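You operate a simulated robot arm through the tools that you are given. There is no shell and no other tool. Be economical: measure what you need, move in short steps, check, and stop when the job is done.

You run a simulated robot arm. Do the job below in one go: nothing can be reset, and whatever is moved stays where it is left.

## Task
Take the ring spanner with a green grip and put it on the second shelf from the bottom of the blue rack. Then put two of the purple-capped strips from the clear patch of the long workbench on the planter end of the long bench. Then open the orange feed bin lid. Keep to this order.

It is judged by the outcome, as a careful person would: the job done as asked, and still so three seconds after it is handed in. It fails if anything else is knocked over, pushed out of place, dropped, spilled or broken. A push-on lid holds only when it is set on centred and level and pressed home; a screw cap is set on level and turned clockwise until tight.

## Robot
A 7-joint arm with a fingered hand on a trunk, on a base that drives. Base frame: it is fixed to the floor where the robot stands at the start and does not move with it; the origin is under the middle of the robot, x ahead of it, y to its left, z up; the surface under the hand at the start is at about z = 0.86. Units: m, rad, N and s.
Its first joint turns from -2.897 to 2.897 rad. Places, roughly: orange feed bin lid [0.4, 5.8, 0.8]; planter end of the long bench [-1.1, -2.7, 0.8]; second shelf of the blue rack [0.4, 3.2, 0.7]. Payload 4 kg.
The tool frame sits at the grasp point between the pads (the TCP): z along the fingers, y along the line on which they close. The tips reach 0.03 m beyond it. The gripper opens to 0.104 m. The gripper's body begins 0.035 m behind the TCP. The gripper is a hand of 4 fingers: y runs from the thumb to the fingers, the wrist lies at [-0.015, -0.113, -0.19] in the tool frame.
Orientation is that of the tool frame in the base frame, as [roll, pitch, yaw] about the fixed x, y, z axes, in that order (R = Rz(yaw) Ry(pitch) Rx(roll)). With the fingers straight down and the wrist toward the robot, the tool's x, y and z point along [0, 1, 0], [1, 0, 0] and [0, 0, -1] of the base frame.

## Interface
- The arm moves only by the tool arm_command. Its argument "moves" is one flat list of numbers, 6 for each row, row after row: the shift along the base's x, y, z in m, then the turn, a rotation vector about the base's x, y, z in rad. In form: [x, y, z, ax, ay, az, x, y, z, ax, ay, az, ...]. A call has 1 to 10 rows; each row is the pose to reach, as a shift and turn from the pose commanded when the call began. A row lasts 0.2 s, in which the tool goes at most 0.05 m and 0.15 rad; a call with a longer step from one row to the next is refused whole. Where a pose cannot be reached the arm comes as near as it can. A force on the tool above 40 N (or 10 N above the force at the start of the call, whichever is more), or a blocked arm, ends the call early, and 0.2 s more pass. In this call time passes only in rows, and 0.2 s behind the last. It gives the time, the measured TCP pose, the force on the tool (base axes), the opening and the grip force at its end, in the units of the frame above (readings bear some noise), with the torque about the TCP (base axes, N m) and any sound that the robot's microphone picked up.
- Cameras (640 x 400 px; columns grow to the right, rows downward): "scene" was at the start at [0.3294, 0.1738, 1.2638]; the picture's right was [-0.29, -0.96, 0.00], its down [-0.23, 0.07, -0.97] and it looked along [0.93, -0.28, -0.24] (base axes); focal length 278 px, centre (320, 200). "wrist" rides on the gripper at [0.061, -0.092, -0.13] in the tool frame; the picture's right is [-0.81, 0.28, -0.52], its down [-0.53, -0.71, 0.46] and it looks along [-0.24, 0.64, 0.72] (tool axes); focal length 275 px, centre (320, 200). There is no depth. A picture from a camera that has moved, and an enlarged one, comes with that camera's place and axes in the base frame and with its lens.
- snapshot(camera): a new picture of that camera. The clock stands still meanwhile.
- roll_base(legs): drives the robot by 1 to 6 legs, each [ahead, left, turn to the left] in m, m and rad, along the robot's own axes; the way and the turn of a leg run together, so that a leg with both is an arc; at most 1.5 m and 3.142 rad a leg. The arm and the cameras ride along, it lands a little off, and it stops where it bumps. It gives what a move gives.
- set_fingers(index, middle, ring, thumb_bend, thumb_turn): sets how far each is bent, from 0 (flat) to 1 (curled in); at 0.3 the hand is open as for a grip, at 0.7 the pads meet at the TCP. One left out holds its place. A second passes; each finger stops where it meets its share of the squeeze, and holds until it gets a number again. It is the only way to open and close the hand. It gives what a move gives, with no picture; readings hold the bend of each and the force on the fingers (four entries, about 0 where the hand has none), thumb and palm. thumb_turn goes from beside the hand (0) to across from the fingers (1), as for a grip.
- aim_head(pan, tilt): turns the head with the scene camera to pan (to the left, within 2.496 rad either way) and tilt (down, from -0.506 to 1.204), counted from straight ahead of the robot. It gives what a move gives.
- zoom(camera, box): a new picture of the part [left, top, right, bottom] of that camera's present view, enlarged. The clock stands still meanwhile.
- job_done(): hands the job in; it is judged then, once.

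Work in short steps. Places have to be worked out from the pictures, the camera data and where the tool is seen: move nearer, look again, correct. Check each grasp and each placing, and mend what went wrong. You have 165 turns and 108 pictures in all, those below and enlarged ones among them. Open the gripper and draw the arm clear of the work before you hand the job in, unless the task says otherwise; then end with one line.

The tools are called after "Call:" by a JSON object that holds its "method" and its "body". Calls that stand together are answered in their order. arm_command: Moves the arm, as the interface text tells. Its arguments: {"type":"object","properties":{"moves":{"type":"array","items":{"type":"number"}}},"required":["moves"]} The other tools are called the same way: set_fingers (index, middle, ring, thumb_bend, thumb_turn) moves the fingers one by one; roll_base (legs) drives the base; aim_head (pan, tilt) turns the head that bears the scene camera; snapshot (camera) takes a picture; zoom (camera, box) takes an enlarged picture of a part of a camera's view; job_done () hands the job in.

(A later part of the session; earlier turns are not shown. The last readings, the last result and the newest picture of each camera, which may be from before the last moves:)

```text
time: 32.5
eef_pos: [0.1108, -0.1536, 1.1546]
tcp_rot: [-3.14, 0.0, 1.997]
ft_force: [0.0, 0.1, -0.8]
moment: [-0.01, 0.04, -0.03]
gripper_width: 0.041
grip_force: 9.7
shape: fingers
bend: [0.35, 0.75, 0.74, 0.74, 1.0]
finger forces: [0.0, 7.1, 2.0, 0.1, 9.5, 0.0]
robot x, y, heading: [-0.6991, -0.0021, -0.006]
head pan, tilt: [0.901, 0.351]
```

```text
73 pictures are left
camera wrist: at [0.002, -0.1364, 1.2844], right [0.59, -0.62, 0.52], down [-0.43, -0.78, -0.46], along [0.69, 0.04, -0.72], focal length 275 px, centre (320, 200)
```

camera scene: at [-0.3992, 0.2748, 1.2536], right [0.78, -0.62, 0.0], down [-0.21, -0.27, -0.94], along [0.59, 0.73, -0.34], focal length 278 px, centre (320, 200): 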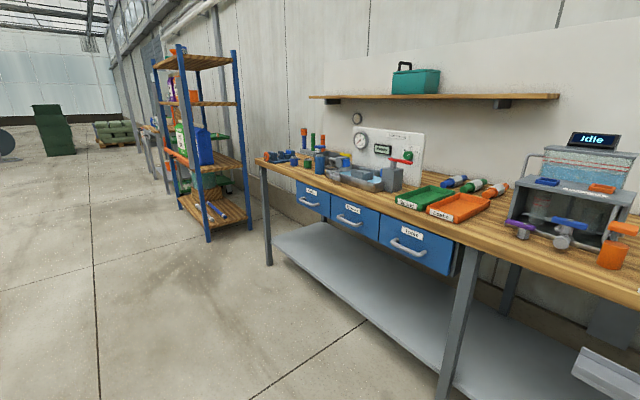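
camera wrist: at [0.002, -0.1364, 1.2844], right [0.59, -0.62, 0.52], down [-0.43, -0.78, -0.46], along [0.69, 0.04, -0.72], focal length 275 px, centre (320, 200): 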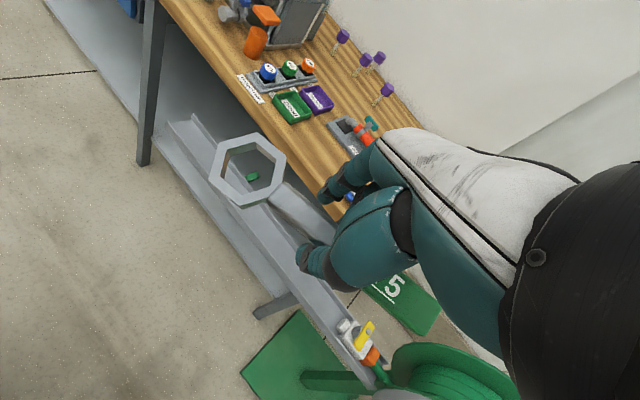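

The base reports being blocked right at 0.70 m back. Let me look behind to see what is there.

Call:
{"method": "aim_head", "body": {"pan": 2.4, "tilt": 0.55}}

Call:
{"method": "snapshot", "body": {"camera": "scene"}}

Call:
{"method": "aim_head", "body": {"pan": -2.4, "tilt": 0.45}}

Call:
{"method": "snapshot", "body": {"camera": "scene"}}

```text
time: 34.1
eef_pos: [0.1108, -0.1535, 1.1533]
tcp_rot: [-3.142, 0.0, 1.995]
ft_force: [-0.8, 0.5, -1.4]
moment: [0.02, 0.04, 0.01]
gripper_width: 0.0412
grip_force: 9.4
shape: fingers
bend: [0.35, 0.75, 0.74, 0.74, 1.0]
finger forces: [0.1, 7.1, 1.9, 0.0, 9.6, 0.1]
robot x, y, heading: [-0.6996, 0.0018, -0.006]
head pan, tilt: [2.4, 0.55]
```

```text
72 pictures are left
camera scene: at [-0.5233, 0.2631, 1.2354], right [0.68, 0.73, 0.0], down [0.38, -0.35, -0.85], along [-0.63, 0.58, -0.52], focal length 278 px, centre (320, 200)
```

scene: 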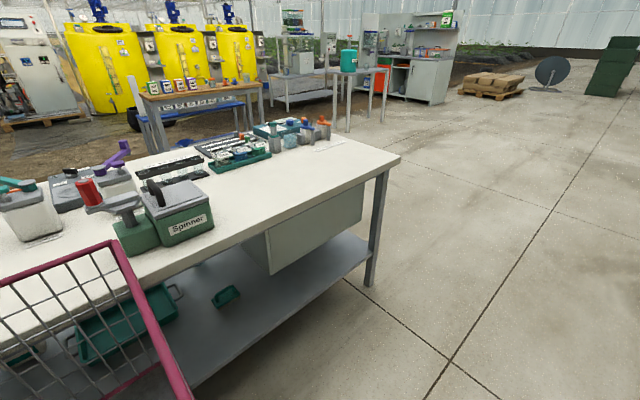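

```text
time: 37.9
eef_pos: [0.1107, -0.1536, 1.1535]
tcp_rot: [-3.141, 0.0, 1.997]
ft_force: [0.5, -0.3, -2.0]
moment: [0.02, 0.01, -0.02]
gripper_width: 0.0413
grip_force: 9.4
shape: fingers
bend: [0.35, 0.75, 0.74, 0.74, 1.0]
finger forces: [0.1, 7.1, 2.1, 0.0, 9.5, 0.0]
robot x, y, heading: [-0.7001, -0.0016, -0.01]
head pan, tilt: [-2.4, 0.45]
```

```text
71 pictures are left
camera scene: at [-0.5253, 0.1403, 1.2444], right [-0.67, 0.74, 0.0], down [0.32, 0.29, -0.9], along [-0.67, -0.61, -0.44], focal length 278 px, centre (320, 200)
```

scene: 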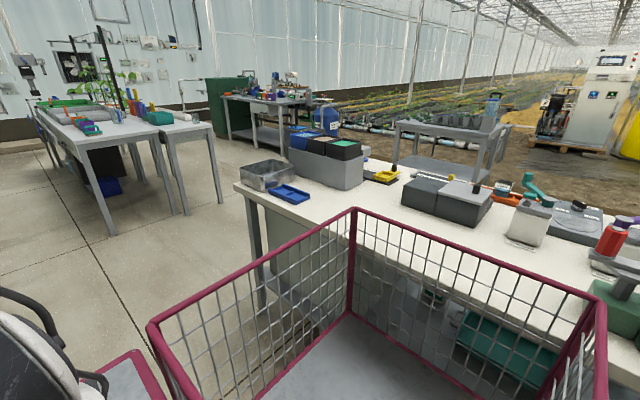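

A mesh cart stands just behind; I only touched it lightly. I'll move forward a touch, then strafe left along the bench to the rack, and look at its shelves.

Call:
{"method": "roll_base", "body": {"legs": [[0.06, 0, 0.005], [0, 1.5, 0], [0, 1.4, 0]]}}

Call:
{"method": "aim_head", "body": {"pan": 0.3, "tilt": 0.4}}

Call:
{"method": "snapshot", "body": {"camera": "scene"}}

```text
time: 51.7
eef_pos: [0.1608, 2.6626, 1.1543]
tcp_rot: [3.138, 0.013, 1.98]
ft_force: [-0.2, -12.8, -0.4]
moment: [-0.28, -0.03, -0.66]
gripper_width: 0.0344
grip_force: 16.7
shape: fingers
bend: [0.41, 0.75, 0.74, 0.74, 1.0]
finger forces: [13.5, 7.0, 2.0, 0.0, 9.4, 0.1]
robot x, y, heading: [-0.6493, 2.8288, -0.0]
head pan, tilt: [-2.4, 0.45]
stopped in leg 3: the force on the tool passed its limit at 55 N (the readings are from after the stop); the commanded pose is now the measured one
```

```text
time: 54.1
eef_pos: [0.1629, 2.6647, 1.1546]
tcp_rot: [3.139, 0.011, 1.985]
ft_force: [-0.2, -18.3, -0.5]
moment: [-0.39, -0.01, -0.87]
gripper_width: 0.0335
grip_force: 18.9
shape: fingers
bend: [0.41, 0.75, 0.74, 0.74, 1.0]
finger forces: [19.1, 7.2, 2.1, 0.0, 9.5, 0.0]
robot x, y, heading: [-0.6519, 2.8259, 0.004]
head pan, tilt: [0.3, 0.4]
```

```text
70 pictures are left
camera scene: at [-0.3228, 3.0551, 1.2493], right [0.3, -0.95, 0.0], down [-0.37, -0.12, -0.92], along [0.88, 0.28, -0.39], focal length 278 px, centre (320, 200)
```

scene: 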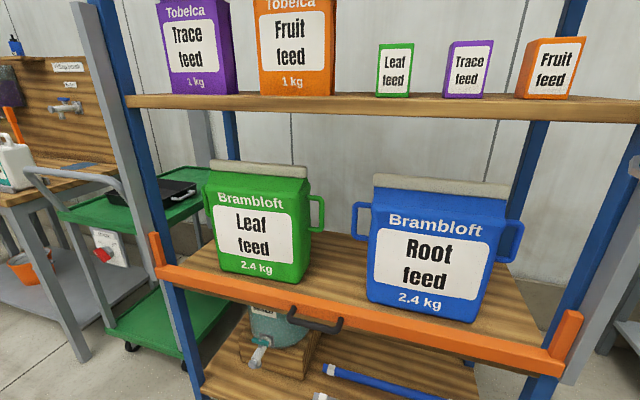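

The index finger bumped the rack's front frame. Back off to the right at once.

Call:
{"method": "roll_base", "body": {"legs": [[0, -0.06, 0], [-0.1, 0, 0]]}}

Call:
{"method": "snapshot", "body": {"camera": "wrist"}}

Call:
{"method": "aim_head", "body": {"pan": -0.1, "tilt": 0.35}}

Call:
{"method": "snapshot", "body": {"camera": "scene"}}

```text
time: 55.8
eef_pos: [0.0619, 2.6041, 1.1541]
tcp_rot: [3.138, 0.01, 1.984]
ft_force: [-0.7, -0.1, -1.0]
moment: [0.02, -0.01, -0.01]
gripper_width: 0.0409
grip_force: 9.1
shape: fingers
bend: [0.35, 0.75, 0.74, 0.74, 1.0]
finger forces: [0.0, 7.2, 2.0, 0.0, 9.5, 0.0]
robot x, y, heading: [-0.7475, 2.7666, 0.011]
head pan, tilt: [0.3, 0.4]
```

```text
69 pictures are left
camera wrist: at [-0.0468, 2.624, 1.2844], right [0.57, -0.63, 0.53], down [-0.43, -0.78, -0.45], along [0.69, 0.03, -0.72], focal length 275 px, centre (320, 200)
```

wrist: 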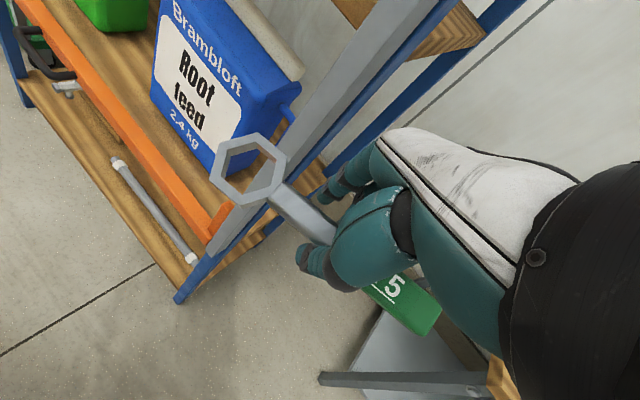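

```text
time: 56.6
eef_pos: [0.0635, 2.6055, 1.1551]
tcp_rot: [3.138, 0.011, 1.985]
ft_force: [-0.1, -0.9, -1.1]
moment: [0.0, -0.03, 0.0]
gripper_width: 0.041
grip_force: 9.7
shape: fingers
bend: [0.35, 0.75, 0.74, 0.74, 1.0]
finger forces: [0.1, 7.1, 2.1, 0.0, 9.5, 0.1]
robot x, y, heading: [-0.7509, 2.7636, 0.005]
head pan, tilt: [-0.099, 0.351]
```

```text
68 pictures are left
camera scene: at [-0.4176, 2.9588, 1.2536], right [-0.09, -1.0, 0.0], down [-0.34, 0.03, -0.94], along [0.93, -0.09, -0.34], focal length 278 px, centre (320, 200)
```

scene: 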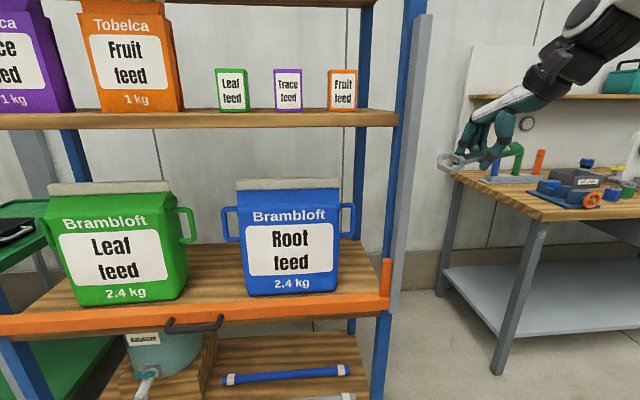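

Spanner still held. The second shelf (z≈0.7) carries two bags with a clear gap between them at y≈3.10–3.29, behind an orange rail at x≈0.22. I'll line the hand up with the gap from outside.

Call:
{"method": "roll_base", "body": {"legs": [[-0.03, 0, 0], [0, 0.59, 0]]}}

Call:
{"method": "aim_head", "body": {"pan": -0.1, "tilt": 0.4}}

Call:
{"method": "snapshot", "body": {"camera": "scene"}}

Call:
{"method": "snapshot", "body": {"camera": "wrist"}}

```text
time: 60.4
eef_pos: [0.0299, 3.1903, 1.1552]
tcp_rot: [3.139, 0.011, 1.982]
ft_force: [-0.2, 0.6, -1.0]
moment: [-0.01, -0.01, 0.01]
gripper_width: 0.0411
grip_force: 9.2
shape: fingers
bend: [0.35, 0.75, 0.74, 0.74, 1.0]
finger forces: [0.1, 7.1, 2.0, 0.0, 9.3, 0.1]
robot x, y, heading: [-0.7806, 3.3545, 0.0]
head pan, tilt: [-0.099, 0.351]
```

```text
time: 61.0
eef_pos: [0.0293, 3.1898, 1.1551]
tcp_rot: [3.139, 0.012, 1.982]
ft_force: [0.5, -0.3, -1.4]
moment: [0.02, 0.0, 0.0]
gripper_width: 0.041
grip_force: 10.2
shape: fingers
bend: [0.35, 0.75, 0.74, 0.74, 1.0]
finger forces: [0.1, 7.1, 2.1, 0.0, 9.4, 0.0]
robot x, y, heading: [-0.7839, 3.3527, 0.006]
head pan, tilt: [-0.099, 0.4]
```

```text
67 pictures are left
camera scene: at [-0.4495, 3.5448, 1.2491], right [-0.1, -1.0, 0.0], down [-0.39, 0.04, -0.92], along [0.92, -0.09, -0.39], focal length 278 px, centre (320, 200)
```

scene: 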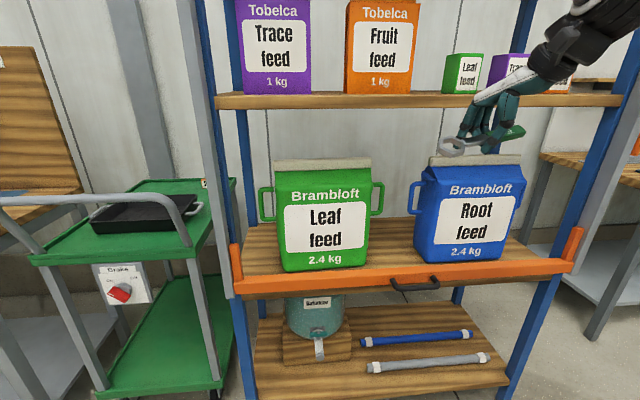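

```text
66 pictures are left
camera wrist: at [-0.0792, 3.2089, 1.2844], right [0.57, -0.63, 0.53], down [-0.44, -0.78, -0.45], along [0.69, 0.03, -0.72], focal length 275 px, centre (320, 200)
```

wrist: 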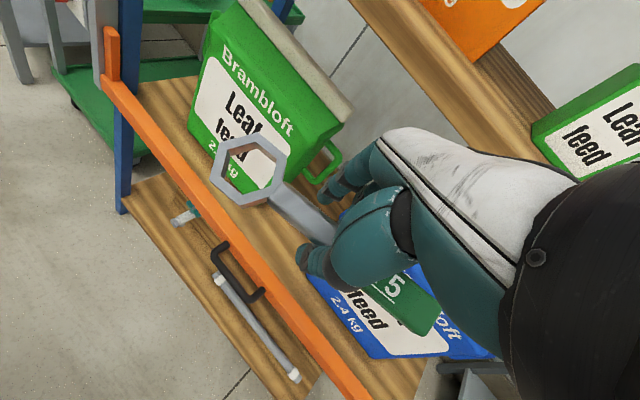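

Gap at shelf level spans y≈3.145–3.318 with bag fronts at x≈0.29–0.31. I'll lower the hand outside the rack and yaw it so the spanner enters diagonally, ring inward.

Call:
{"method": "arm_command", "body": {"moves": [0, 0, -0.034, 0, 0, -0.078, 0, 0, -0.068, 0, 0, -0.156, 0, 0, -0.102, 0, 0, -0.234, 0, 0, -0.136, 0, 0, -0.312, 0, 0, -0.17, 0, 0, -0.39, 0, 0.005, -0.204, 0, 0, -0.468, 0, 0.01, -0.238, 0, 0, -0.546, 0, 0.015, -0.272, 0, 0, -0.624, 0, 0.02, -0.306, 0, 0, -0.702, 0, 0.025, -0.325, 0, 0, -0.78]}}

Call:
{"method": "snapshot", "body": {"camera": "scene"}}

Call:
{"method": "snapshot", "body": {"camera": "wrist"}}

```text
time: 63.2
eef_pos: [0.0296, 3.2141, 0.8305]
tcp_rot: [3.136, 0.013, 1.2]
ft_force: [0.2, 0.1, -0.1]
moment: [0.04, -0.05, -0.01]
gripper_width: 0.0408
grip_force: 8.8
shape: fingers
bend: [0.35, 0.75, 0.74, 0.74, 1.0]
finger forces: [0.1, 6.9, 1.7, 0.1, 9.2, 0.0]
robot x, y, heading: [-0.7826, 3.3539, -0.001]
head pan, tilt: [-0.099, 0.4]
```

```text
65 pictures are left
camera scene: at [-0.4495, 3.5446, 1.2491], right [-0.1, -1.0, 0.0], down [-0.39, 0.04, -0.92], along [0.92, -0.09, -0.39], focal length 278 px, centre (320, 200)
```

scene: 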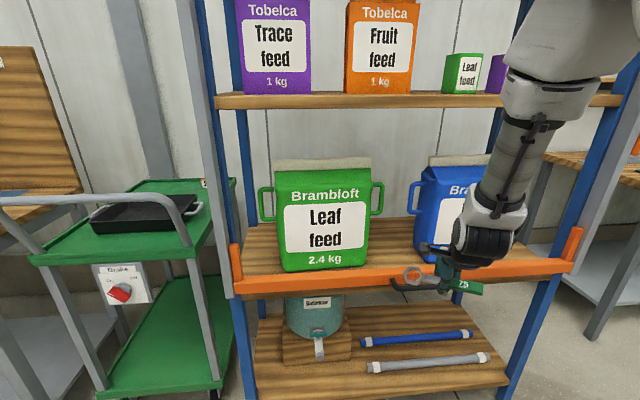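

```text
64 pictures are left
camera wrist: at [-0.0337, 3.3046, 0.9596], right [-0.04, -0.85, 0.53], down [-0.86, -0.24, -0.45], along [0.51, -0.47, -0.72], focal length 275 px, centre (320, 200)
```

wrist: 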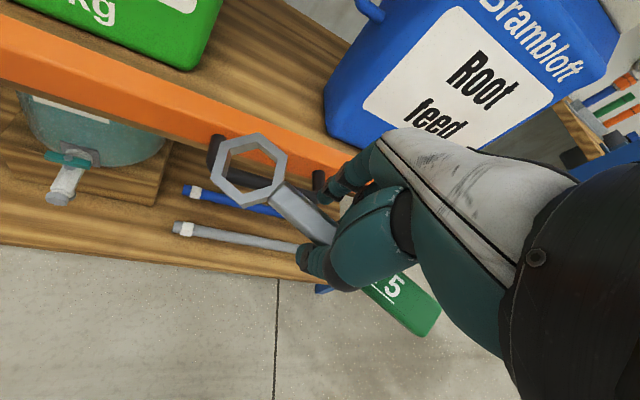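

Forearm is steep; extending the arm rather than driving will keep the elbow clear of the third shelf. Extend 0.15 m at this height and check.

Call:
{"method": "arm_command", "body": {"moves": [0.04, 0, 0, 0, 0, 0, 0.08, 0, 0, 0, 0, 0, 0.12, 0, 0, 0, 0, 0, 0.15, 0, 0, 0, 0, 0]}}

Call:
{"method": "snapshot", "body": {"camera": "scene"}}

Call:
{"method": "snapshot", "body": {"camera": "wrist"}}

```text
time: 64.2
eef_pos: [0.1801, 3.2153, 0.8303]
tcp_rot: [3.137, 0.01, 1.204]
ft_force: [0.4, -0.1, -1.2]
moment: [-0.04, 0.0, -0.01]
gripper_width: 0.0407
grip_force: 9.1
shape: fingers
bend: [0.35, 0.75, 0.74, 0.74, 1.0]
finger forces: [0.0, 6.9, 1.8, 0.0, 9.2, 0.0]
robot x, y, heading: [-0.7772, 3.352, 0.002]
head pan, tilt: [-0.099, 0.4]
```

```text
63 pictures are left
camera scene: at [-0.4495, 3.5448, 1.2491], right [-0.1, -1.0, 0.0], down [-0.39, 0.04, -0.92], along [0.92, -0.09, -0.39], focal length 278 px, centre (320, 200)
```

scene: 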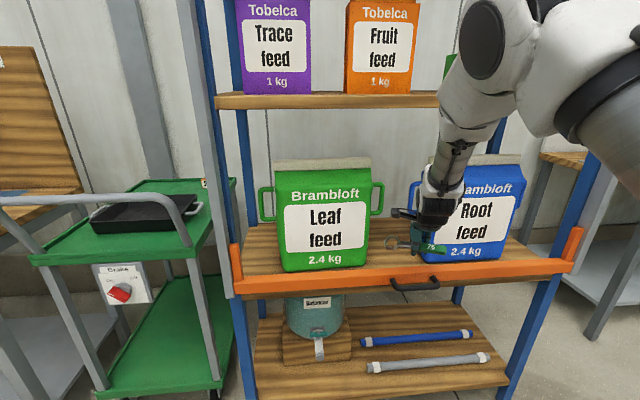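

```text
62 pictures are left
camera wrist: at [0.1174, 3.3053, 0.9594], right [-0.03, -0.85, 0.53], down [-0.86, -0.25, -0.45], along [0.51, -0.47, -0.72], focal length 275 px, centre (320, 200)
```

wrist: 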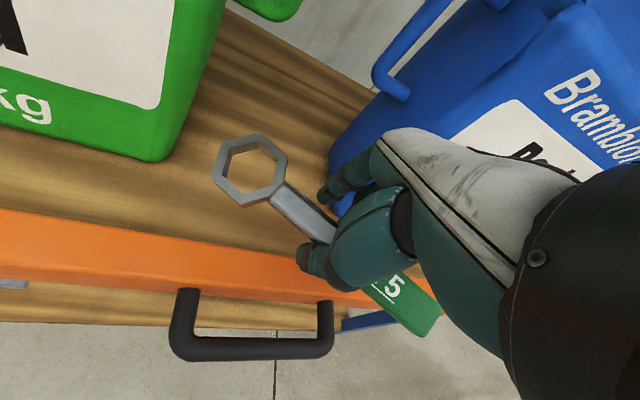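

Gap measured from this close view: bag corners at (0.324, 3.11) and (0.293, 3.32), rail inner edge x≈0.207. To keep the forearm clear of the upper shelf I'll tilt the hand forward 0.35 rad, raising slightly.

Call:
{"method": "arm_command", "body": {"moves": [0, 0, 0.005, -0.042, -0.109, 0, 0, 0, 0.01, -0.084, -0.218, 0, 0, 0, 0.01, -0.127, -0.326, 0]}}

Call:
{"method": "roll_base", "body": {"legs": [[0.1, 0, 0]]}}

Call:
{"method": "snapshot", "body": {"camera": "scene"}}

Call:
{"method": "snapshot", "body": {"camera": "wrist"}}

```text
time: 65.0
eef_pos: [0.1797, 3.2137, 0.84]
tcp_rot: [2.785, 0.011, 1.199]
ft_force: [0.4, -0.4, -1.1]
moment: [0.03, 0.03, -0.01]
gripper_width: 0.0409
grip_force: 9.2
shape: fingers
bend: [0.35, 0.75, 0.74, 0.74, 1.0]
finger forces: [0.0, 6.8, 1.6, 0.0, 9.2, 0.0]
robot x, y, heading: [-0.7826, 3.349, 0.002]
head pan, tilt: [-0.099, 0.4]
```

```text
time: 66.2
eef_pos: [0.2793, 3.2143, 0.8408]
tcp_rot: [2.788, 0.012, 1.198]
ft_force: [0.2, -0.8, -1.0]
moment: [0.02, 0.01, 0.02]
gripper_width: 0.0409
grip_force: 9.1
shape: fingers
bend: [0.35, 0.75, 0.74, 0.74, 1.0]
finger forces: [0.1, 6.8, 1.6, 0.0, 9.3, 0.0]
robot x, y, heading: [-0.6815, 3.3516, -0.0]
head pan, tilt: [-0.099, 0.4]
```

```text
61 pictures are left
camera scene: at [-0.3504, 3.5451, 1.2491], right [-0.1, -1.0, 0.0], down [-0.39, 0.04, -0.92], along [0.92, -0.09, -0.39], focal length 278 px, centre (320, 200)
```

scene: 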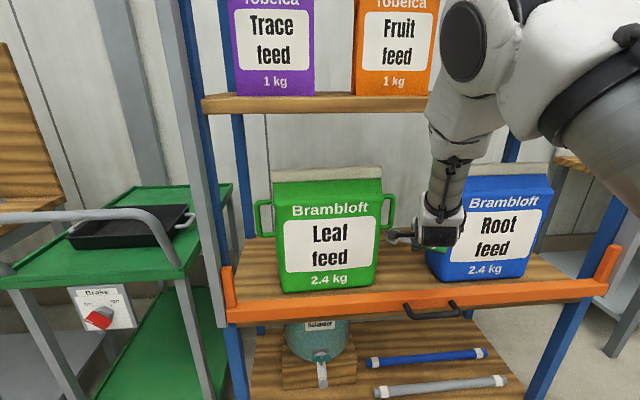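

```text
60 pictures are left
camera wrist: at [0.18, 3.3198, 0.93], right [-0.22, -0.78, 0.59], down [-0.67, -0.32, -0.67], along [0.71, -0.54, -0.45], focal length 275 px, centre (320, 200)
```

wrist: 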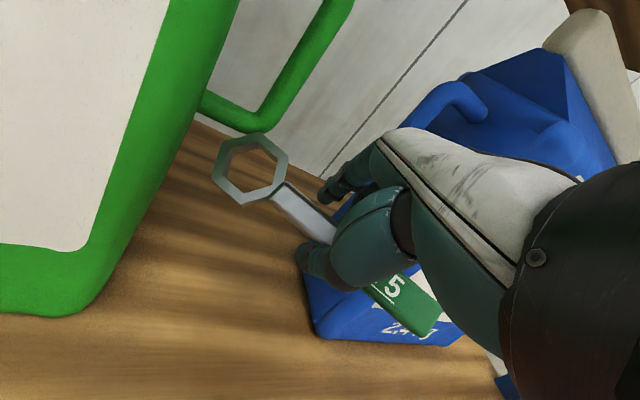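

Ring is at ≈(0.34, 3.26), handle end ≈(0.25, 3.12), both clear of the bags. Lower toward the shelf.

Call:
{"method": "arm_command", "body": {"moves": [0, 0, -0.03, 0, 0, 0, 0, 0, -0.06, 0, 0, 0, 0, 0, -0.08, 0, 0, 0, 0, 0, -0.09, 0, 0, 0]}}

Call:
{"method": "snapshot", "body": {"camera": "wrist"}}

Call:
{"method": "zoom", "body": {"camera": "scene", "box": [340, 170, 500, 330]}}

```text
time: 67.2
eef_pos: [0.2791, 3.2148, 0.7501]
tcp_rot: [2.788, 0.011, 1.197]
ft_force: [-0.4, -0.4, -0.9]
moment: [0.02, -0.01, 0.04]
gripper_width: 0.0408
grip_force: 9.0
shape: fingers
bend: [0.35, 0.75, 0.74, 0.74, 1.0]
finger forces: [0.0, 6.8, 1.6, 0.0, 9.1, 0.0]
robot x, y, heading: [-0.6858, 3.3526, 0.002]
head pan, tilt: [-0.099, 0.4]
```

```text
59 pictures are left
camera wrist: at [0.1798, 3.3196, 0.8398], right [-0.22, -0.78, 0.59], down [-0.67, -0.32, -0.67], along [0.71, -0.54, -0.45], focal length 275 px, centre (320, 200)
```

wrist: 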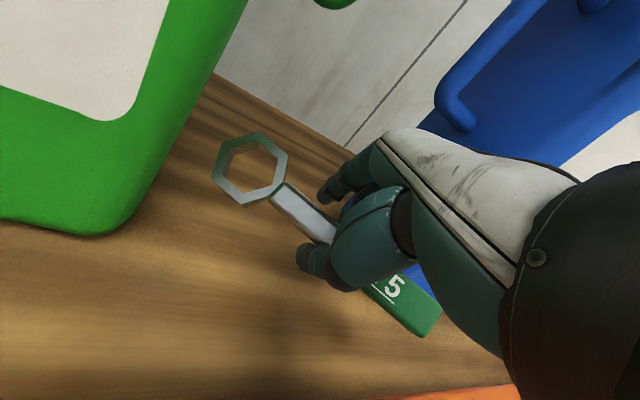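

```text
2.50 times, centred on (420, 250) of scene
camera zoom: at [-0.3505, 3.5451, 1.2491], right [-0.1, -1.0, 0.0], down [-0.39, 0.04, -0.92], along [0.92, -0.09, -0.39], focal length 695 px, centre (70, 75)
```

zoom: 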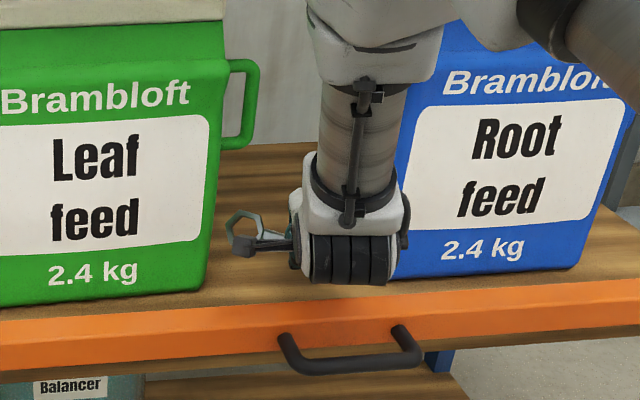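

Still above the shelf; continue in fine steps until contact.

Call:
{"method": "arm_command", "body": {"moves": [0, 0, -0.006, 0, 0, 0, 0, 0, -0.012, 0, 0, 0, 0, 0, -0.016, 0, 0, 0]}}

Call:
{"method": "snapshot", "body": {"camera": "wrist"}}

```text
time: 68.0
eef_pos: [0.2786, 3.2147, 0.7336]
tcp_rot: [2.789, 0.012, 1.197]
ft_force: [-0.5, -0.5, -1.1]
moment: [0.06, 0.01, 0.02]
gripper_width: 0.0413
grip_force: 8.9
shape: fingers
bend: [0.35, 0.75, 0.74, 0.74, 1.0]
finger forces: [0.0, 6.8, 1.7, 0.0, 9.2, 0.0]
robot x, y, heading: [-0.6795, 3.3555, -0.001]
head pan, tilt: [-0.099, 0.4]
```

```text
57 pictures are left
camera wrist: at [0.1799, 3.3196, 0.8239], right [-0.22, -0.78, 0.59], down [-0.67, -0.32, -0.67], along [0.71, -0.54, -0.45], focal length 275 px, centre (320, 200)
```

wrist: 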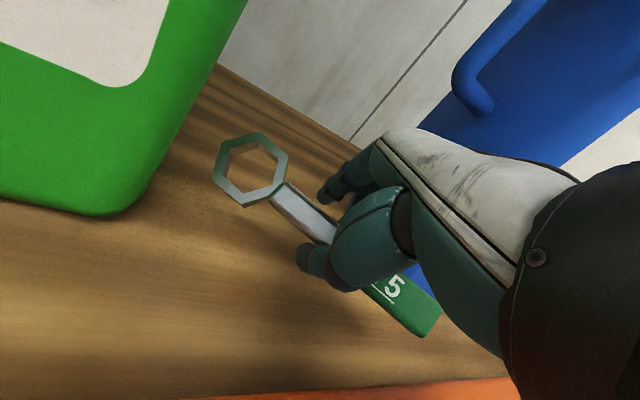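

Continue down in fine steps (pictures are limited, so I rely on force).

Call:
{"method": "arm_command", "body": {"moves": [0, 0, -0.004, 0, 0, 0, 0, 0, -0.008, 0, 0, 0]}}

Call:
{"method": "arm_command", "body": {"moves": [0, 0, -0.003, 0, 0, 0, 0, 0, -0.006, 0, 0, 0]}}

```text
time: 68.6
eef_pos: [0.2799, 3.216, 0.7273]
tcp_rot: [2.788, 0.011, 1.199]
ft_force: [-0.9, -0.3, -1.3]
moment: [0.01, 0.01, -0.03]
gripper_width: 0.0408
grip_force: 8.6
shape: fingers
bend: [0.35, 0.75, 0.74, 0.74, 1.0]
finger forces: [0.0, 6.8, 1.6, 0.1, 9.2, 0.0]
robot x, y, heading: [-0.6803, 3.3531, -0.001]
head pan, tilt: [-0.099, 0.4]
```

```text
time: 69.2
eef_pos: [0.2788, 3.215, 0.7197]
tcp_rot: [2.786, 0.012, 1.197]
ft_force: [0.2, -0.6, -0.9]
moment: [0.03, 0.02, 0.04]
gripper_width: 0.0408
grip_force: 8.5
shape: fingers
bend: [0.35, 0.75, 0.74, 0.74, 1.0]
finger forces: [0.0, 6.8, 1.6, 0.0, 9.2, 0.1]
robot x, y, heading: [-0.6792, 3.3556, 0.004]
head pan, tilt: [-0.099, 0.4]
```

Call:
{"method": "arm_command", "body": {"moves": [0, 0, -0.003, 0, 0, 0, 0, 0, -0.006, 0, 0, 0, 0, 0, -0.009, 0, 0, 0]}}

Call:
{"method": "snapshot", "body": {"camera": "wrist"}}

```text
time: 70.0
eef_pos: [0.2804, 3.2152, 0.7103]
tcp_rot: [2.788, 0.011, 1.199]
ft_force: [0.8, -0.2, -1.2]
moment: [0.02, 0.01, -0.01]
gripper_width: 0.0406
grip_force: 8.8
shape: fingers
bend: [0.35, 0.75, 0.74, 0.74, 1.0]
finger forces: [0.0, 6.8, 1.6, 0.1, 9.2, 0.0]
robot x, y, heading: [-0.6847, 3.3501, 0.0]
head pan, tilt: [-0.099, 0.4]
```

```text
56 pictures are left
camera wrist: at [0.18, 3.3197, 0.8006], right [-0.22, -0.78, 0.59], down [-0.67, -0.32, -0.67], along [0.71, -0.54, -0.45], focal length 275 px, centre (320, 200)
```

wrist: 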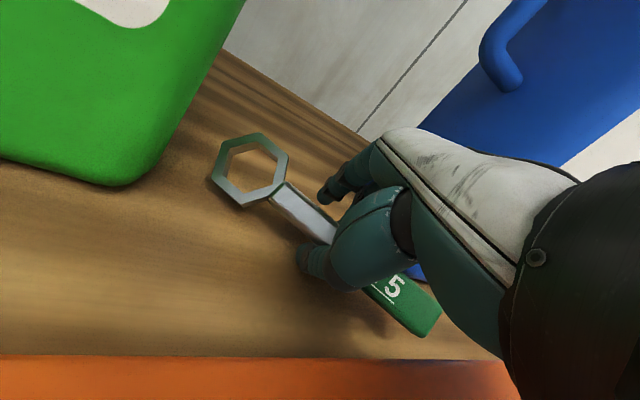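

Shadows show roughly a centimetre or two remaining. Continue.

Call:
{"method": "arm_command", "body": {"moves": [0, 0, -0.004, 0, 0, 0, 0, 0, -0.008, 0, 0, 0]}}

Call:
{"method": "arm_command", "body": {"moves": [0, 0, -0.004, 0, 0, 0, 0, 0, -0.007, 0, 0, 0]}}

Call:
{"method": "snapshot", "body": {"camera": "wrist"}}

```text
time: 70.6
eef_pos: [0.2799, 3.215, 0.7046]
tcp_rot: [2.786, 0.011, 1.199]
ft_force: [-3.1, 0.8, 11.1]
moment: [0.05, -0.08, 0.04]
gripper_width: 0.0354
grip_force: 18.7
shape: fingers
bend: [0.35, 0.75, 0.74, 0.78, 1.0]
finger forces: [0.1, 8.2, 2.2, 0.1, 26.9, 0.0]
robot x, y, heading: [-0.6818, 3.3532, -0.002]
head pan, tilt: [-0.099, 0.4]
```

```text
time: 71.2
eef_pos: [0.2812, 3.2151, 0.6989]
tcp_rot: [2.781, 0.01, 1.2]
ft_force: [1.3, 0.0, 29.6]
moment: [-0.17, -0.27, 0.06]
gripper_width: 0.0295
grip_force: 21.6
shape: fingers
bend: [0.35, 0.77, 0.74, 0.8, 1.0]
finger forces: [0.0, 19.8, 4.4, 0.0, 18.9, 0.0]
robot x, y, heading: [-0.6835, 3.3499, 0.001]
head pan, tilt: [-0.099, 0.4]
```

```text
55 pictures are left
camera wrist: at [0.1806, 3.3195, 0.7884], right [-0.22, -0.78, 0.59], down [-0.67, -0.32, -0.67], along [0.71, -0.54, -0.45], focal length 275 px, centre (320, 200)
```

wrist: 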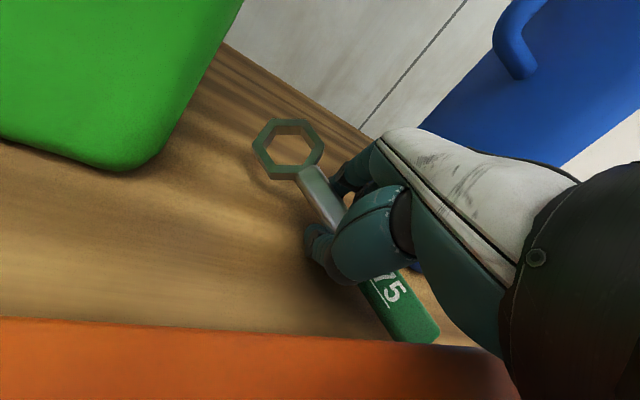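

Thumb and spanner touch the shelf (≈0.68). Ease up 8 mm, then open the fingers first (thumb would dig into the shelf if opened now).

Call:
{"method": "arm_command", "body": {"moves": [0, 0, 0.004, 0, 0, 0, 0, 0, 0.009, 0, 0, 0]}}

Call:
{"method": "set_fingers", "body": {"middle": 0.55, "ring": 0.55}}

Call:
{"method": "snapshot", "body": {"camera": "wrist"}}

```text
time: 71.8
eef_pos: [0.2774, 3.2159, 0.7034]
tcp_rot: [2.792, 0.012, 1.202]
ft_force: [0.8, 0.3, 1.3]
moment: [0.02, -0.08, -0.02]
gripper_width: 0.0324
grip_force: 6.4
shape: fingers
bend: [0.35, 0.75, 0.74, 0.78, 1.0]
finger forces: [0.0, 5.2, 0.4, 0.0, 7.7, 0.0]
robot x, y, heading: [-0.683, 3.356, 0.004]
head pan, tilt: [-0.099, 0.4]
```

```text
time: 72.8
eef_pos: [0.2794, 3.2149, 0.7039]
tcp_rot: [2.789, 0.012, 1.199]
ft_force: [-0.1, 0.5, -0.7]
moment: [0.07, 0.02, -0.01]
gripper_width: 0.034
grip_force: 1.3
shape: fingers
bend: [0.35, 0.55, 0.55, 0.76, 1.0]
finger forces: [0.0, 0.6, 0.0, 0.0, 1.5, 0.0]
robot x, y, heading: [-0.6806, 3.3539, 0.001]
head pan, tilt: [-0.099, 0.4]
```

```text
54 pictures are left
camera wrist: at [0.1796, 3.32, 0.7946], right [-0.22, -0.78, 0.59], down [-0.67, -0.32, -0.67], along [0.71, -0.54, -0.45], focal length 275 px, centre (320, 200)
```

wrist: 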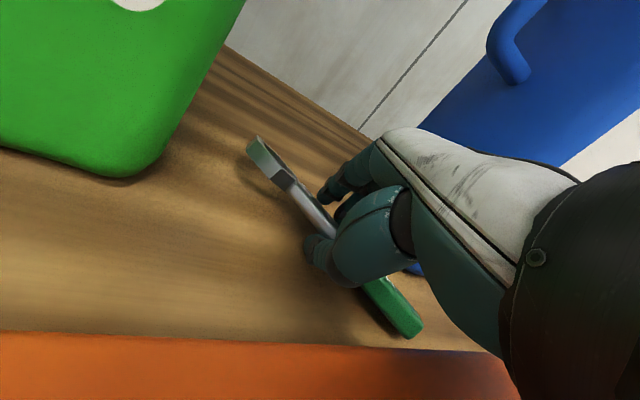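

The spanner has rolled onto its edge between thumb and fingers. Open the fingers further so it settles.

Call:
{"method": "set_fingers", "body": {"middle": 0.3, "ring": 0.3, "index": 0.3}}

Call:
{"method": "snapshot", "body": {"camera": "wrist"}}

```text
time: 73.8
eef_pos: [0.2795, 3.2148, 0.7047]
tcp_rot: [2.787, 0.012, 1.199]
ft_force: [0.6, 0.8, -0.7]
moment: [0.0, 0.02, 0.02]
gripper_width: 0.0403
grip_force: 0.3
shape: fingers
bend: [0.3, 0.3, 0.3, 0.76, 1.0]
finger forces: [0.0, 0.1, 0.0, 0.0, 1.1, 0.1]
robot x, y, heading: [-0.6791, 3.3503, 0.002]
head pan, tilt: [-0.099, 0.4]
```

```text
53 pictures are left
camera wrist: at [0.1797, 3.32, 0.7948], right [-0.22, -0.78, 0.59], down [-0.67, -0.32, -0.67], along [0.71, -0.54, -0.45], focal length 275 px, centre (320, 200)
```

wrist: 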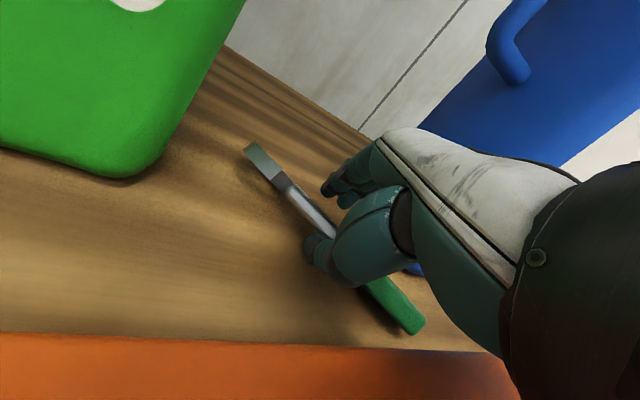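

Now slide the hand back 3 cm so the curled thumb slips from under the handle.

Call:
{"method": "arm_command", "body": {"moves": [-0.009, 0.004, 0.001, 0, 0, 0, -0.018, 0.007, 0.002, 0, 0, 0, -0.028, 0.011, 0.004, 0, 0, 0]}}

Call:
{"method": "snapshot", "body": {"camera": "wrist"}}

```text
time: 74.6
eef_pos: [0.2511, 3.226, 0.708]
tcp_rot: [2.789, 0.012, 1.196]
ft_force: [-0.3, -0.5, -0.3]
moment: [-0.02, -0.04, -0.02]
gripper_width: 0.04
grip_force: 0.0
shape: fingers
bend: [0.3, 0.3, 0.3, 0.76, 1.0]
finger forces: [0.0, 0.0, 0.1, 0.0, 0.0, 0.0]
robot x, y, heading: [-0.6815, 3.3493, -0.001]
head pan, tilt: [-0.099, 0.4]
```

```text
52 pictures are left
camera wrist: at [0.1524, 3.3305, 0.7989], right [-0.22, -0.78, 0.59], down [-0.67, -0.32, -0.67], along [0.71, -0.54, -0.45], focal length 275 px, centre (320, 200)
```

wrist: 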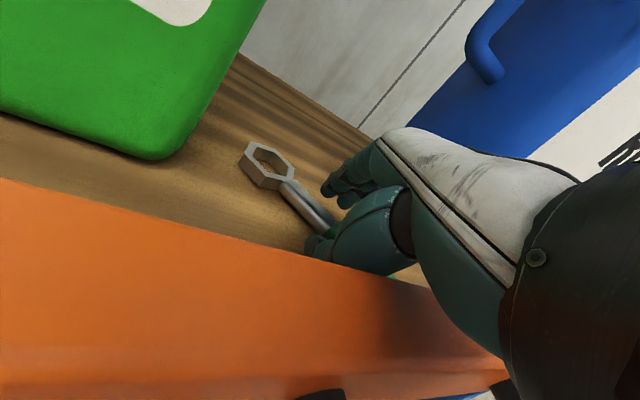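

The spanner now lies flat and free on the shelf. Raise the hand straight up in small steps.

Call:
{"method": "arm_command", "body": {"moves": [0, 0, 0.01, 0, 0, 0, 0, 0, 0.03, 0, 0, 0, 0, 0, 0.06, 0, 0, 0, 0, 0, 0.1, 0, 0, 0]}}

Call:
{"method": "snapshot", "body": {"camera": "wrist"}}

```text
time: 75.6
eef_pos: [0.2513, 3.2263, 0.8082]
tcp_rot: [2.789, 0.011, 1.197]
ft_force: [0.5, -0.1, 0.2]
moment: [0.03, -0.03, 0.04]
gripper_width: 0.0402
grip_force: 0.0
shape: fingers
bend: [0.3, 0.3, 0.3, 0.76, 1.0]
finger forces: [0.0, 0.0, 0.1, 0.0, 0.0, 0.1]
robot x, y, heading: [-0.6827, 3.3551, 0.001]
head pan, tilt: [-0.099, 0.4]
```

```text
51 pictures are left
camera wrist: at [0.152, 3.3308, 0.8995], right [-0.22, -0.78, 0.59], down [-0.67, -0.32, -0.67], along [0.71, -0.54, -0.45], focal length 275 px, centre (320, 200)
```

wrist: 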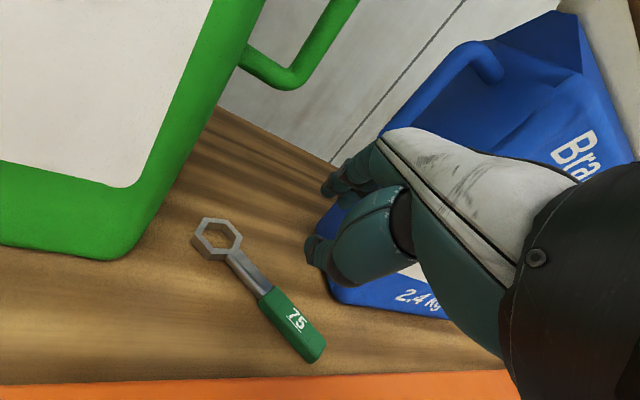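

Spanner is flat on the second shelf, bags undisturbed. Now back the base out, then restore the hand upright and raise it for travel.

Call:
{"method": "roll_base", "body": {"legs": [[-0.33, 0, 0]]}}

Call:
{"method": "arm_command", "body": {"moves": [-0.015, 0.02, 0.035, 0.032, 0.082, 0.0, -0.03, 0.04, 0.07, 0.064, 0.163, 0.0, -0.045, 0.06, 0.105, 0.095, 0.245, 0, -0.06, 0.08, 0.14, 0.127, 0.326, 0, -0.075, 0.09, 0.17, 0.127, 0.326, 0, -0.09, 0.1, 0.2, 0.127, 0.326, 0, -0.11, 0.1, 0.24, 0.127, 0.326, 0, -0.13, 0.1, 0.28, 0.127, 0.326, 0, -0.15, 0.1, 0.3, 0.127, 0.326, 0]}}

Call:
{"method": "set_fingers", "body": {"index": 0.3, "middle": 0.3, "ring": 0.3, "thumb_bend": 0.3}}

Call:
{"method": "roll_base", "body": {"legs": [[0, -1.35, 0], [0.33, 0, 0], [0, -1.0, 0], [0, -0.85, 0]]}}

```text
time: 77.8
eef_pos: [-0.0789, 3.2235, 0.8094]
tcp_rot: [2.789, 0.01, 1.197]
ft_force: [0.5, 0.4, 0.3]
moment: [0.01, 0.0, -0.02]
gripper_width: 0.0402
grip_force: 0.0
shape: fingers
bend: [0.3, 0.3, 0.3, 0.76, 1.0]
finger forces: [0.0, 0.0, 0.1, 0.0, 0.0, 0.1]
robot x, y, heading: [-1.0122, 3.3542, -0.001]
head pan, tilt: [-0.099, 0.4]
```

```text
time: 79.8
eef_pos: [-0.2271, 3.323, 1.1099]
tcp_rot: [3.139, 0.012, 1.198]
ft_force: [-1.1, 0.5, -0.5]
moment: [0.02, -0.03, 0.0]
gripper_width: 0.0403
grip_force: 0.0
shape: fingers
bend: [0.3, 0.3, 0.3, 0.76, 1.0]
finger forces: [0.0, 0.1, 0.1, 0.0, 0.0, 0.0]
robot x, y, heading: [-1.0126, 3.3532, -0.001]
head pan, tilt: [-0.099, 0.4]
```

```text
time: 80.8
eef_pos: [-0.2283, 3.3237, 1.109]
tcp_rot: [3.138, 0.011, 1.201]
ft_force: [-0.7, 0.5, -0.4]
moment: [0.01, -0.02, 0.03]
gripper_width: 0.1027
grip_force: 0.1
shape: fingers
bend: [0.3, 0.3, 0.3, 0.3, 0.98]
finger forces: [0.0, 0.1, 0.0, 0.1, 0.0, 0.1]
robot x, y, heading: [-1.013, 3.3516, -0.001]
head pan, tilt: [-0.099, 0.4]
```

```text
time: 92.2
eef_pos: [0.0977, 1.3752, 1.1095]
tcp_rot: [3.138, 0.012, 1.112]
ft_force: [0.2, -0.2, 0.3]
moment: [0.01, 0.0, -0.02]
gripper_width: 0.1032
grip_force: 0.1
shape: fingers
bend: [0.3, 0.3, 0.3, 0.3, 0.98]
finger forces: [0.0, 0.1, 0.1, 0.1, 0.1, 0.1]
robot x, y, heading: [-0.6822, 1.4747, -0.085]
head pan, tilt: [-0.099, 0.4]
stopped in leg 3: the robot was blocked; the commanded pose is now the measured one
```

Blocked at x=-0.68 — the white bench's corner. Shift left a bit, square up, move forward 7 cm, and pass.

Call:
{"method": "roll_base", "body": {"legs": [[0.0, 0.05, 0.085], [0.12, 0, 0], [0, -0.9, 0], [0, -0.6, 0]]}}

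Call:
{"method": "aim_head", "body": {"pan": 2.4, "tilt": 0.55}}

Call:
{"method": "snapshot", "body": {"camera": "scene"}}

```text
time: 101.3
eef_pos: [0.2156, -0.0158, 1.1089]
tcp_rot: [3.138, 0.011, 1.195]
ft_force: [-0.3, 0.3, -0.8]
moment: [-0.02, -0.01, -0.01]
gripper_width: 0.103
grip_force: 0.2
shape: fingers
bend: [0.3, 0.3, 0.3, 0.3, 0.98]
finger forces: [0.1, 0.1, 0.0, 0.0, 0.0, 0.0]
robot x, y, heading: [-0.5663, 0.0185, -0.008]
head pan, tilt: [-0.099, 0.4]
```

```text
time: 103.6
eef_pos: [0.2152, -0.0161, 1.1099]
tcp_rot: [3.138, 0.011, 1.197]
ft_force: [-0.6, -0.2, 0.0]
moment: [0.0, -0.02, 0.0]
gripper_width: 0.1028
grip_force: 0.0
shape: fingers
bend: [0.3, 0.3, 0.3, 0.3, 0.98]
finger forces: [0.1, 0.1, 0.0, 0.1, 0.1, 0.0]
robot x, y, heading: [-0.5671, 0.0171, -0.004]
head pan, tilt: [2.4, 0.55]
```

```text
50 pictures are left
camera scene: at [-0.3928, 0.2774, 1.2354], right [0.68, 0.73, 0.0], down [0.38, -0.36, -0.85], along [-0.62, 0.58, -0.52], focal length 278 px, centre (320, 200)
```

scene: 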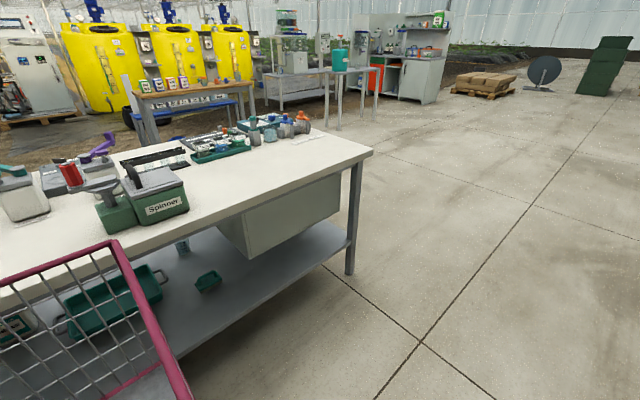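

That pink basket rides with the robot (it's its own rear basket), so nothing was moved. Now drive up to the bench in front of the purple-capped strips and square the hand.

Call:
{"method": "roll_base", "body": {"legs": [[0.55, 0.0, 0.005]]}}

Call:
{"method": "arm_command", "body": {"moves": [0, 0.0, 0, 0, 0, 0.125, 0, 0.0, 0, 0, 0, 0.25, 0, 0.0, 0, 0, 0, 0.37]}}

Call:
{"method": "aim_head", "body": {"pan": -0.2, "tilt": 0.5}}

Call:
{"method": "snapshot", "body": {"camera": "scene"}}

Call:
{"method": "snapshot", "body": {"camera": "wrist"}}

```text
time: 106.7
eef_pos: [0.7656, -0.0161, 1.109]
tcp_rot: [3.138, 0.012, 1.199]
ft_force: [0.6, 0.2, 0.2]
moment: [0.01, 0.0, -0.02]
gripper_width: 0.1029
grip_force: 0.1
shape: fingers
bend: [0.3, 0.3, 0.3, 0.3, 0.98]
finger forces: [0.0, 0.1, 0.0, 0.1, 0.0, 0.0]
robot x, y, heading: [-0.0168, 0.0128, 0.002]
head pan, tilt: [2.4, 0.55]
```

```text
time: 107.5
eef_pos: [0.7656, -0.017, 1.1088]
tcp_rot: [3.138, 0.014, 1.574]
ft_force: [-1.0, -0.4, 0.0]
moment: [-0.02, 0.01, -0.03]
gripper_width: 0.1028
grip_force: 0.1
shape: fingers
bend: [0.3, 0.3, 0.3, 0.3, 0.98]
finger forces: [0.1, 0.1, 0.0, 0.0, 0.0, 0.1]
robot x, y, heading: [-0.0171, 0.0118, -0.003]
head pan, tilt: [2.4, 0.55]
```

```text
time: 109.9
eef_pos: [0.7652, -0.0152, 1.1096]
tcp_rot: [3.139, 0.012, 1.569]
ft_force: [-0.7, 0.1, 0.2]
moment: [0.0, 0.02, 0.0]
gripper_width: 0.1031
grip_force: 0.1
shape: fingers
bend: [0.3, 0.3, 0.3, 0.3, 0.98]
finger forces: [0.0, 0.1, 0.0, 0.1, 0.1, 0.0]
robot x, y, heading: [-0.0186, 0.0147, 0.001]
head pan, tilt: [-0.201, 0.499]
```

```text
49 pictures are left
camera scene: at [0.3114, 0.1965, 1.24], right [-0.2, -0.98, 0.0], down [-0.47, 0.1, -0.88], along [0.86, -0.18, -0.48], focal length 278 px, centre (320, 200)
```

scene: 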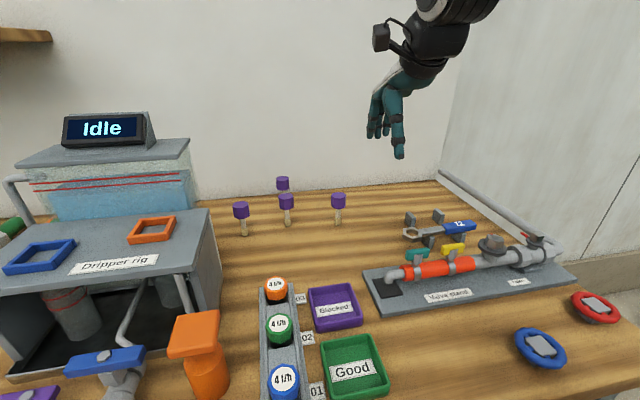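

```text
48 pictures are left
camera wrist: at [0.6739, 0.0461, 1.2381], right [0.27, -0.8, 0.53], down [-0.71, -0.54, -0.45], along [0.65, -0.25, -0.72], focal length 275 px, centre (320, 200)
```

wrist: 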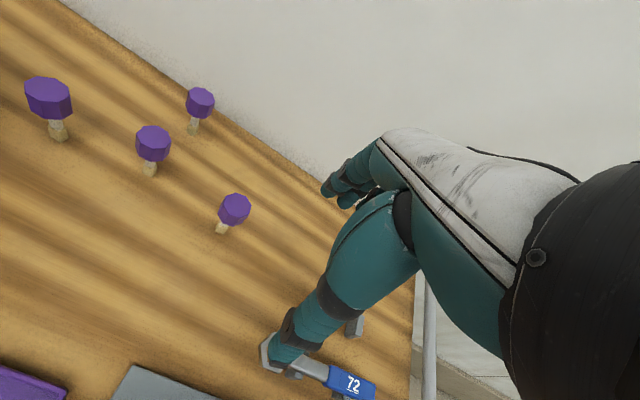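

Cap of the nearest strip triangulates to (0.864, 0.039, 0.927). Zoom to see how strips stand.

Call:
{"method": "zoom", "body": {"camera": "scene", "box": [220, 160, 380, 260]}}

```text
4.00 times, centred on (300, 210) of scene
camera zoom: at [0.3114, 0.1965, 1.24], right [-0.2, -0.98, 0.0], down [-0.47, 0.1, -0.88], along [0.86, -0.18, -0.48], focal length 1112 px, centre (400, 160)
```

zoom: 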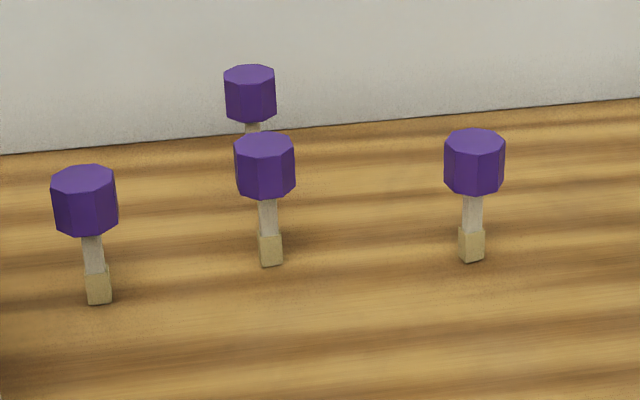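

Free-standing strips with ~38 mm caps on small feet. Move over the nearest one, then part-way down and check alignment.

Call:
{"method": "arm_command", "body": {"moves": [0.035, 0.018, 0, 0, 0, 0, 0.07, 0.036, -0.02, 0, 0, 0, 0.099, 0.054, -0.05, 0, 0, 0, 0.099, 0.054, -0.09, 0, 0, 0]}}

Call:
{"method": "snapshot", "body": {"camera": "wrist"}}

Call:
{"method": "zoom", "body": {"camera": "scene", "box": [250, 120, 410, 240]}}

```text
time: 110.9
eef_pos: [0.8661, 0.0373, 1.019]
tcp_rot: [3.136, 0.013, 1.568]
ft_force: [0.5, -0.4, -1.0]
moment: [0.0, 0.02, 0.01]
gripper_width: 0.103
grip_force: 0.1
shape: fingers
bend: [0.3, 0.3, 0.3, 0.3, 0.98]
finger forces: [0.0, 0.0, 0.0, 0.1, 0.0, 0.1]
robot x, y, heading: [-0.0162, 0.0156, -0.006]
head pan, tilt: [-0.201, 0.499]
```

```text
46 pictures are left
camera wrist: at [0.7738, 0.0993, 1.1486], right [0.27, -0.8, 0.53], down [-0.71, -0.54, -0.45], along [0.65, -0.25, -0.72], focal length 275 px, centre (320, 200)
```

wrist: 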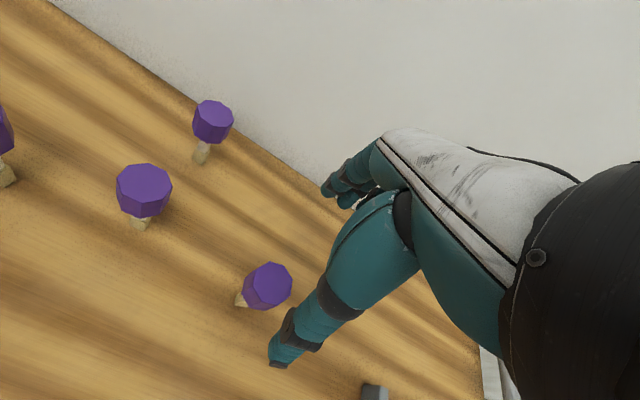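

```text
3.33 times, centred on (330, 180) of scene
camera zoom: at [0.3112, 0.1963, 1.24], right [-0.2, -0.98, 0.0], down [-0.47, 0.1, -0.88], along [0.86, -0.18, -0.48], focal length 927 px, centre (287, 267)
```

zoom: 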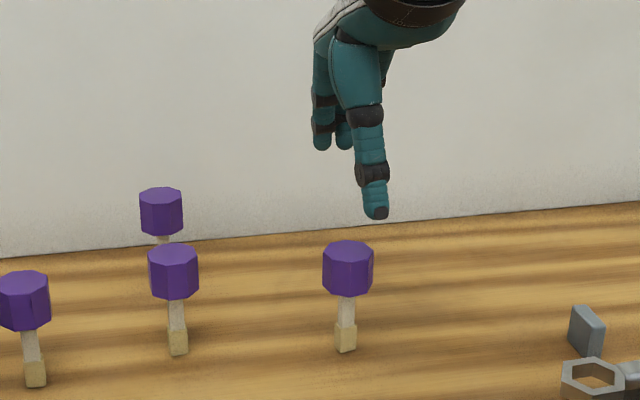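

Alignment confirmed (cap at 0.860, 0.039). Descend onto the cap and close middle+thumb, others trailing.

Call:
{"method": "arm_command", "body": {"moves": [-0.004, 0.001, -0.035, 0, 0, 0, -0.004, 0.001, -0.07, 0, 0, 0, -0.004, 0.001, -0.094, 0, 0, 0]}}

Call:
{"method": "set_fingers", "body": {"index": 0.5, "middle": 0.52, "ring": 0.5, "thumb_bend": 0.52}}

Call:
{"method": "set_fingers", "body": {"index": 0.6, "middle": 0.62, "ring": 0.6, "thumb_bend": 0.62}}

Call:
{"method": "zoom", "body": {"camera": "scene", "box": [250, 120, 410, 240]}}

Call:
{"method": "zoom", "body": {"camera": "wrist", "box": [160, 150, 400, 350]}}

```text
time: 111.7
eef_pos: [0.8615, 0.0387, 0.9246]
tcp_rot: [3.136, 0.012, 1.571]
ft_force: [-0.1, -0.4, 0.2]
moment: [0.0, 0.01, 0.01]
gripper_width: 0.103
grip_force: 0.0
shape: fingers
bend: [0.3, 0.3, 0.3, 0.3, 0.98]
finger forces: [0.1, 0.0, 0.1, 0.0, 0.0, 0.0]
robot x, y, heading: [-0.0199, 0.0148, -0.0]
head pan, tilt: [-0.201, 0.499]
```

```text
time: 112.7
eef_pos: [0.8615, 0.0386, 0.924]
tcp_rot: [3.139, 0.013, 1.57]
ft_force: [-0.8, 0.2, 0.1]
moment: [-0.04, 0.02, 0.03]
gripper_width: 0.0499
grip_force: 0.0
shape: fingers
bend: [0.5, 0.52, 0.5, 0.52, 1.0]
finger forces: [0.0, 0.0, 0.0, 0.0, 0.0, 0.1]
robot x, y, heading: [-0.0168, 0.0139, -0.001]
head pan, tilt: [-0.201, 0.499]
```

```text
time: 113.7
eef_pos: [0.8613, 0.0399, 0.9245]
tcp_rot: [3.137, 0.013, 1.568]
ft_force: [0.0, 0.8, -0.6]
moment: [0.0, 0.05, 0.02]
gripper_width: 0.0244
grip_force: 0.2
shape: fingers
bend: [0.6, 0.62, 0.6, 0.61, 1.0]
finger forces: [0.3, 0.0, 0.1, 0.0, 0.2, 0.0]
robot x, y, heading: [-0.0184, 0.0167, -0.003]
head pan, tilt: [-0.201, 0.499]
```

```text
3.33 times, centred on (330, 180) of scene
camera zoom: at [0.3115, 0.1964, 1.2399], right [-0.2, -0.98, 0.0], down [-0.47, 0.1, -0.88], along [0.86, -0.18, -0.48], focal length 927 px, centre (287, 267)
```

zoom: 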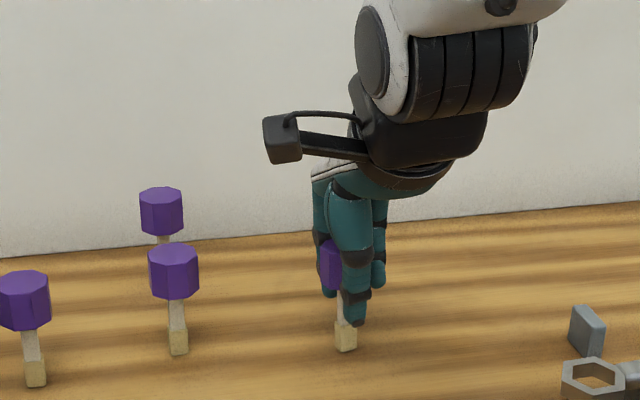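

```text
2.00 times, centred on (280, 250) of wrist
camera zoom: at [0.7696, 0.1007, 1.0542], right [0.27, -0.8, 0.53], down [-0.71, -0.54, -0.45], along [0.65, -0.25, -0.72], focal length 551 px, centre (400, 100)
```

zoom: 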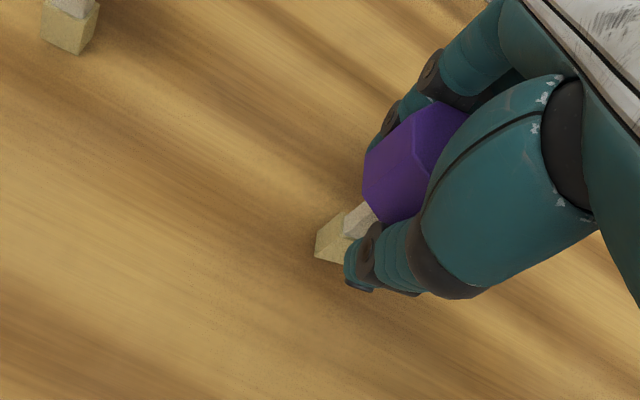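

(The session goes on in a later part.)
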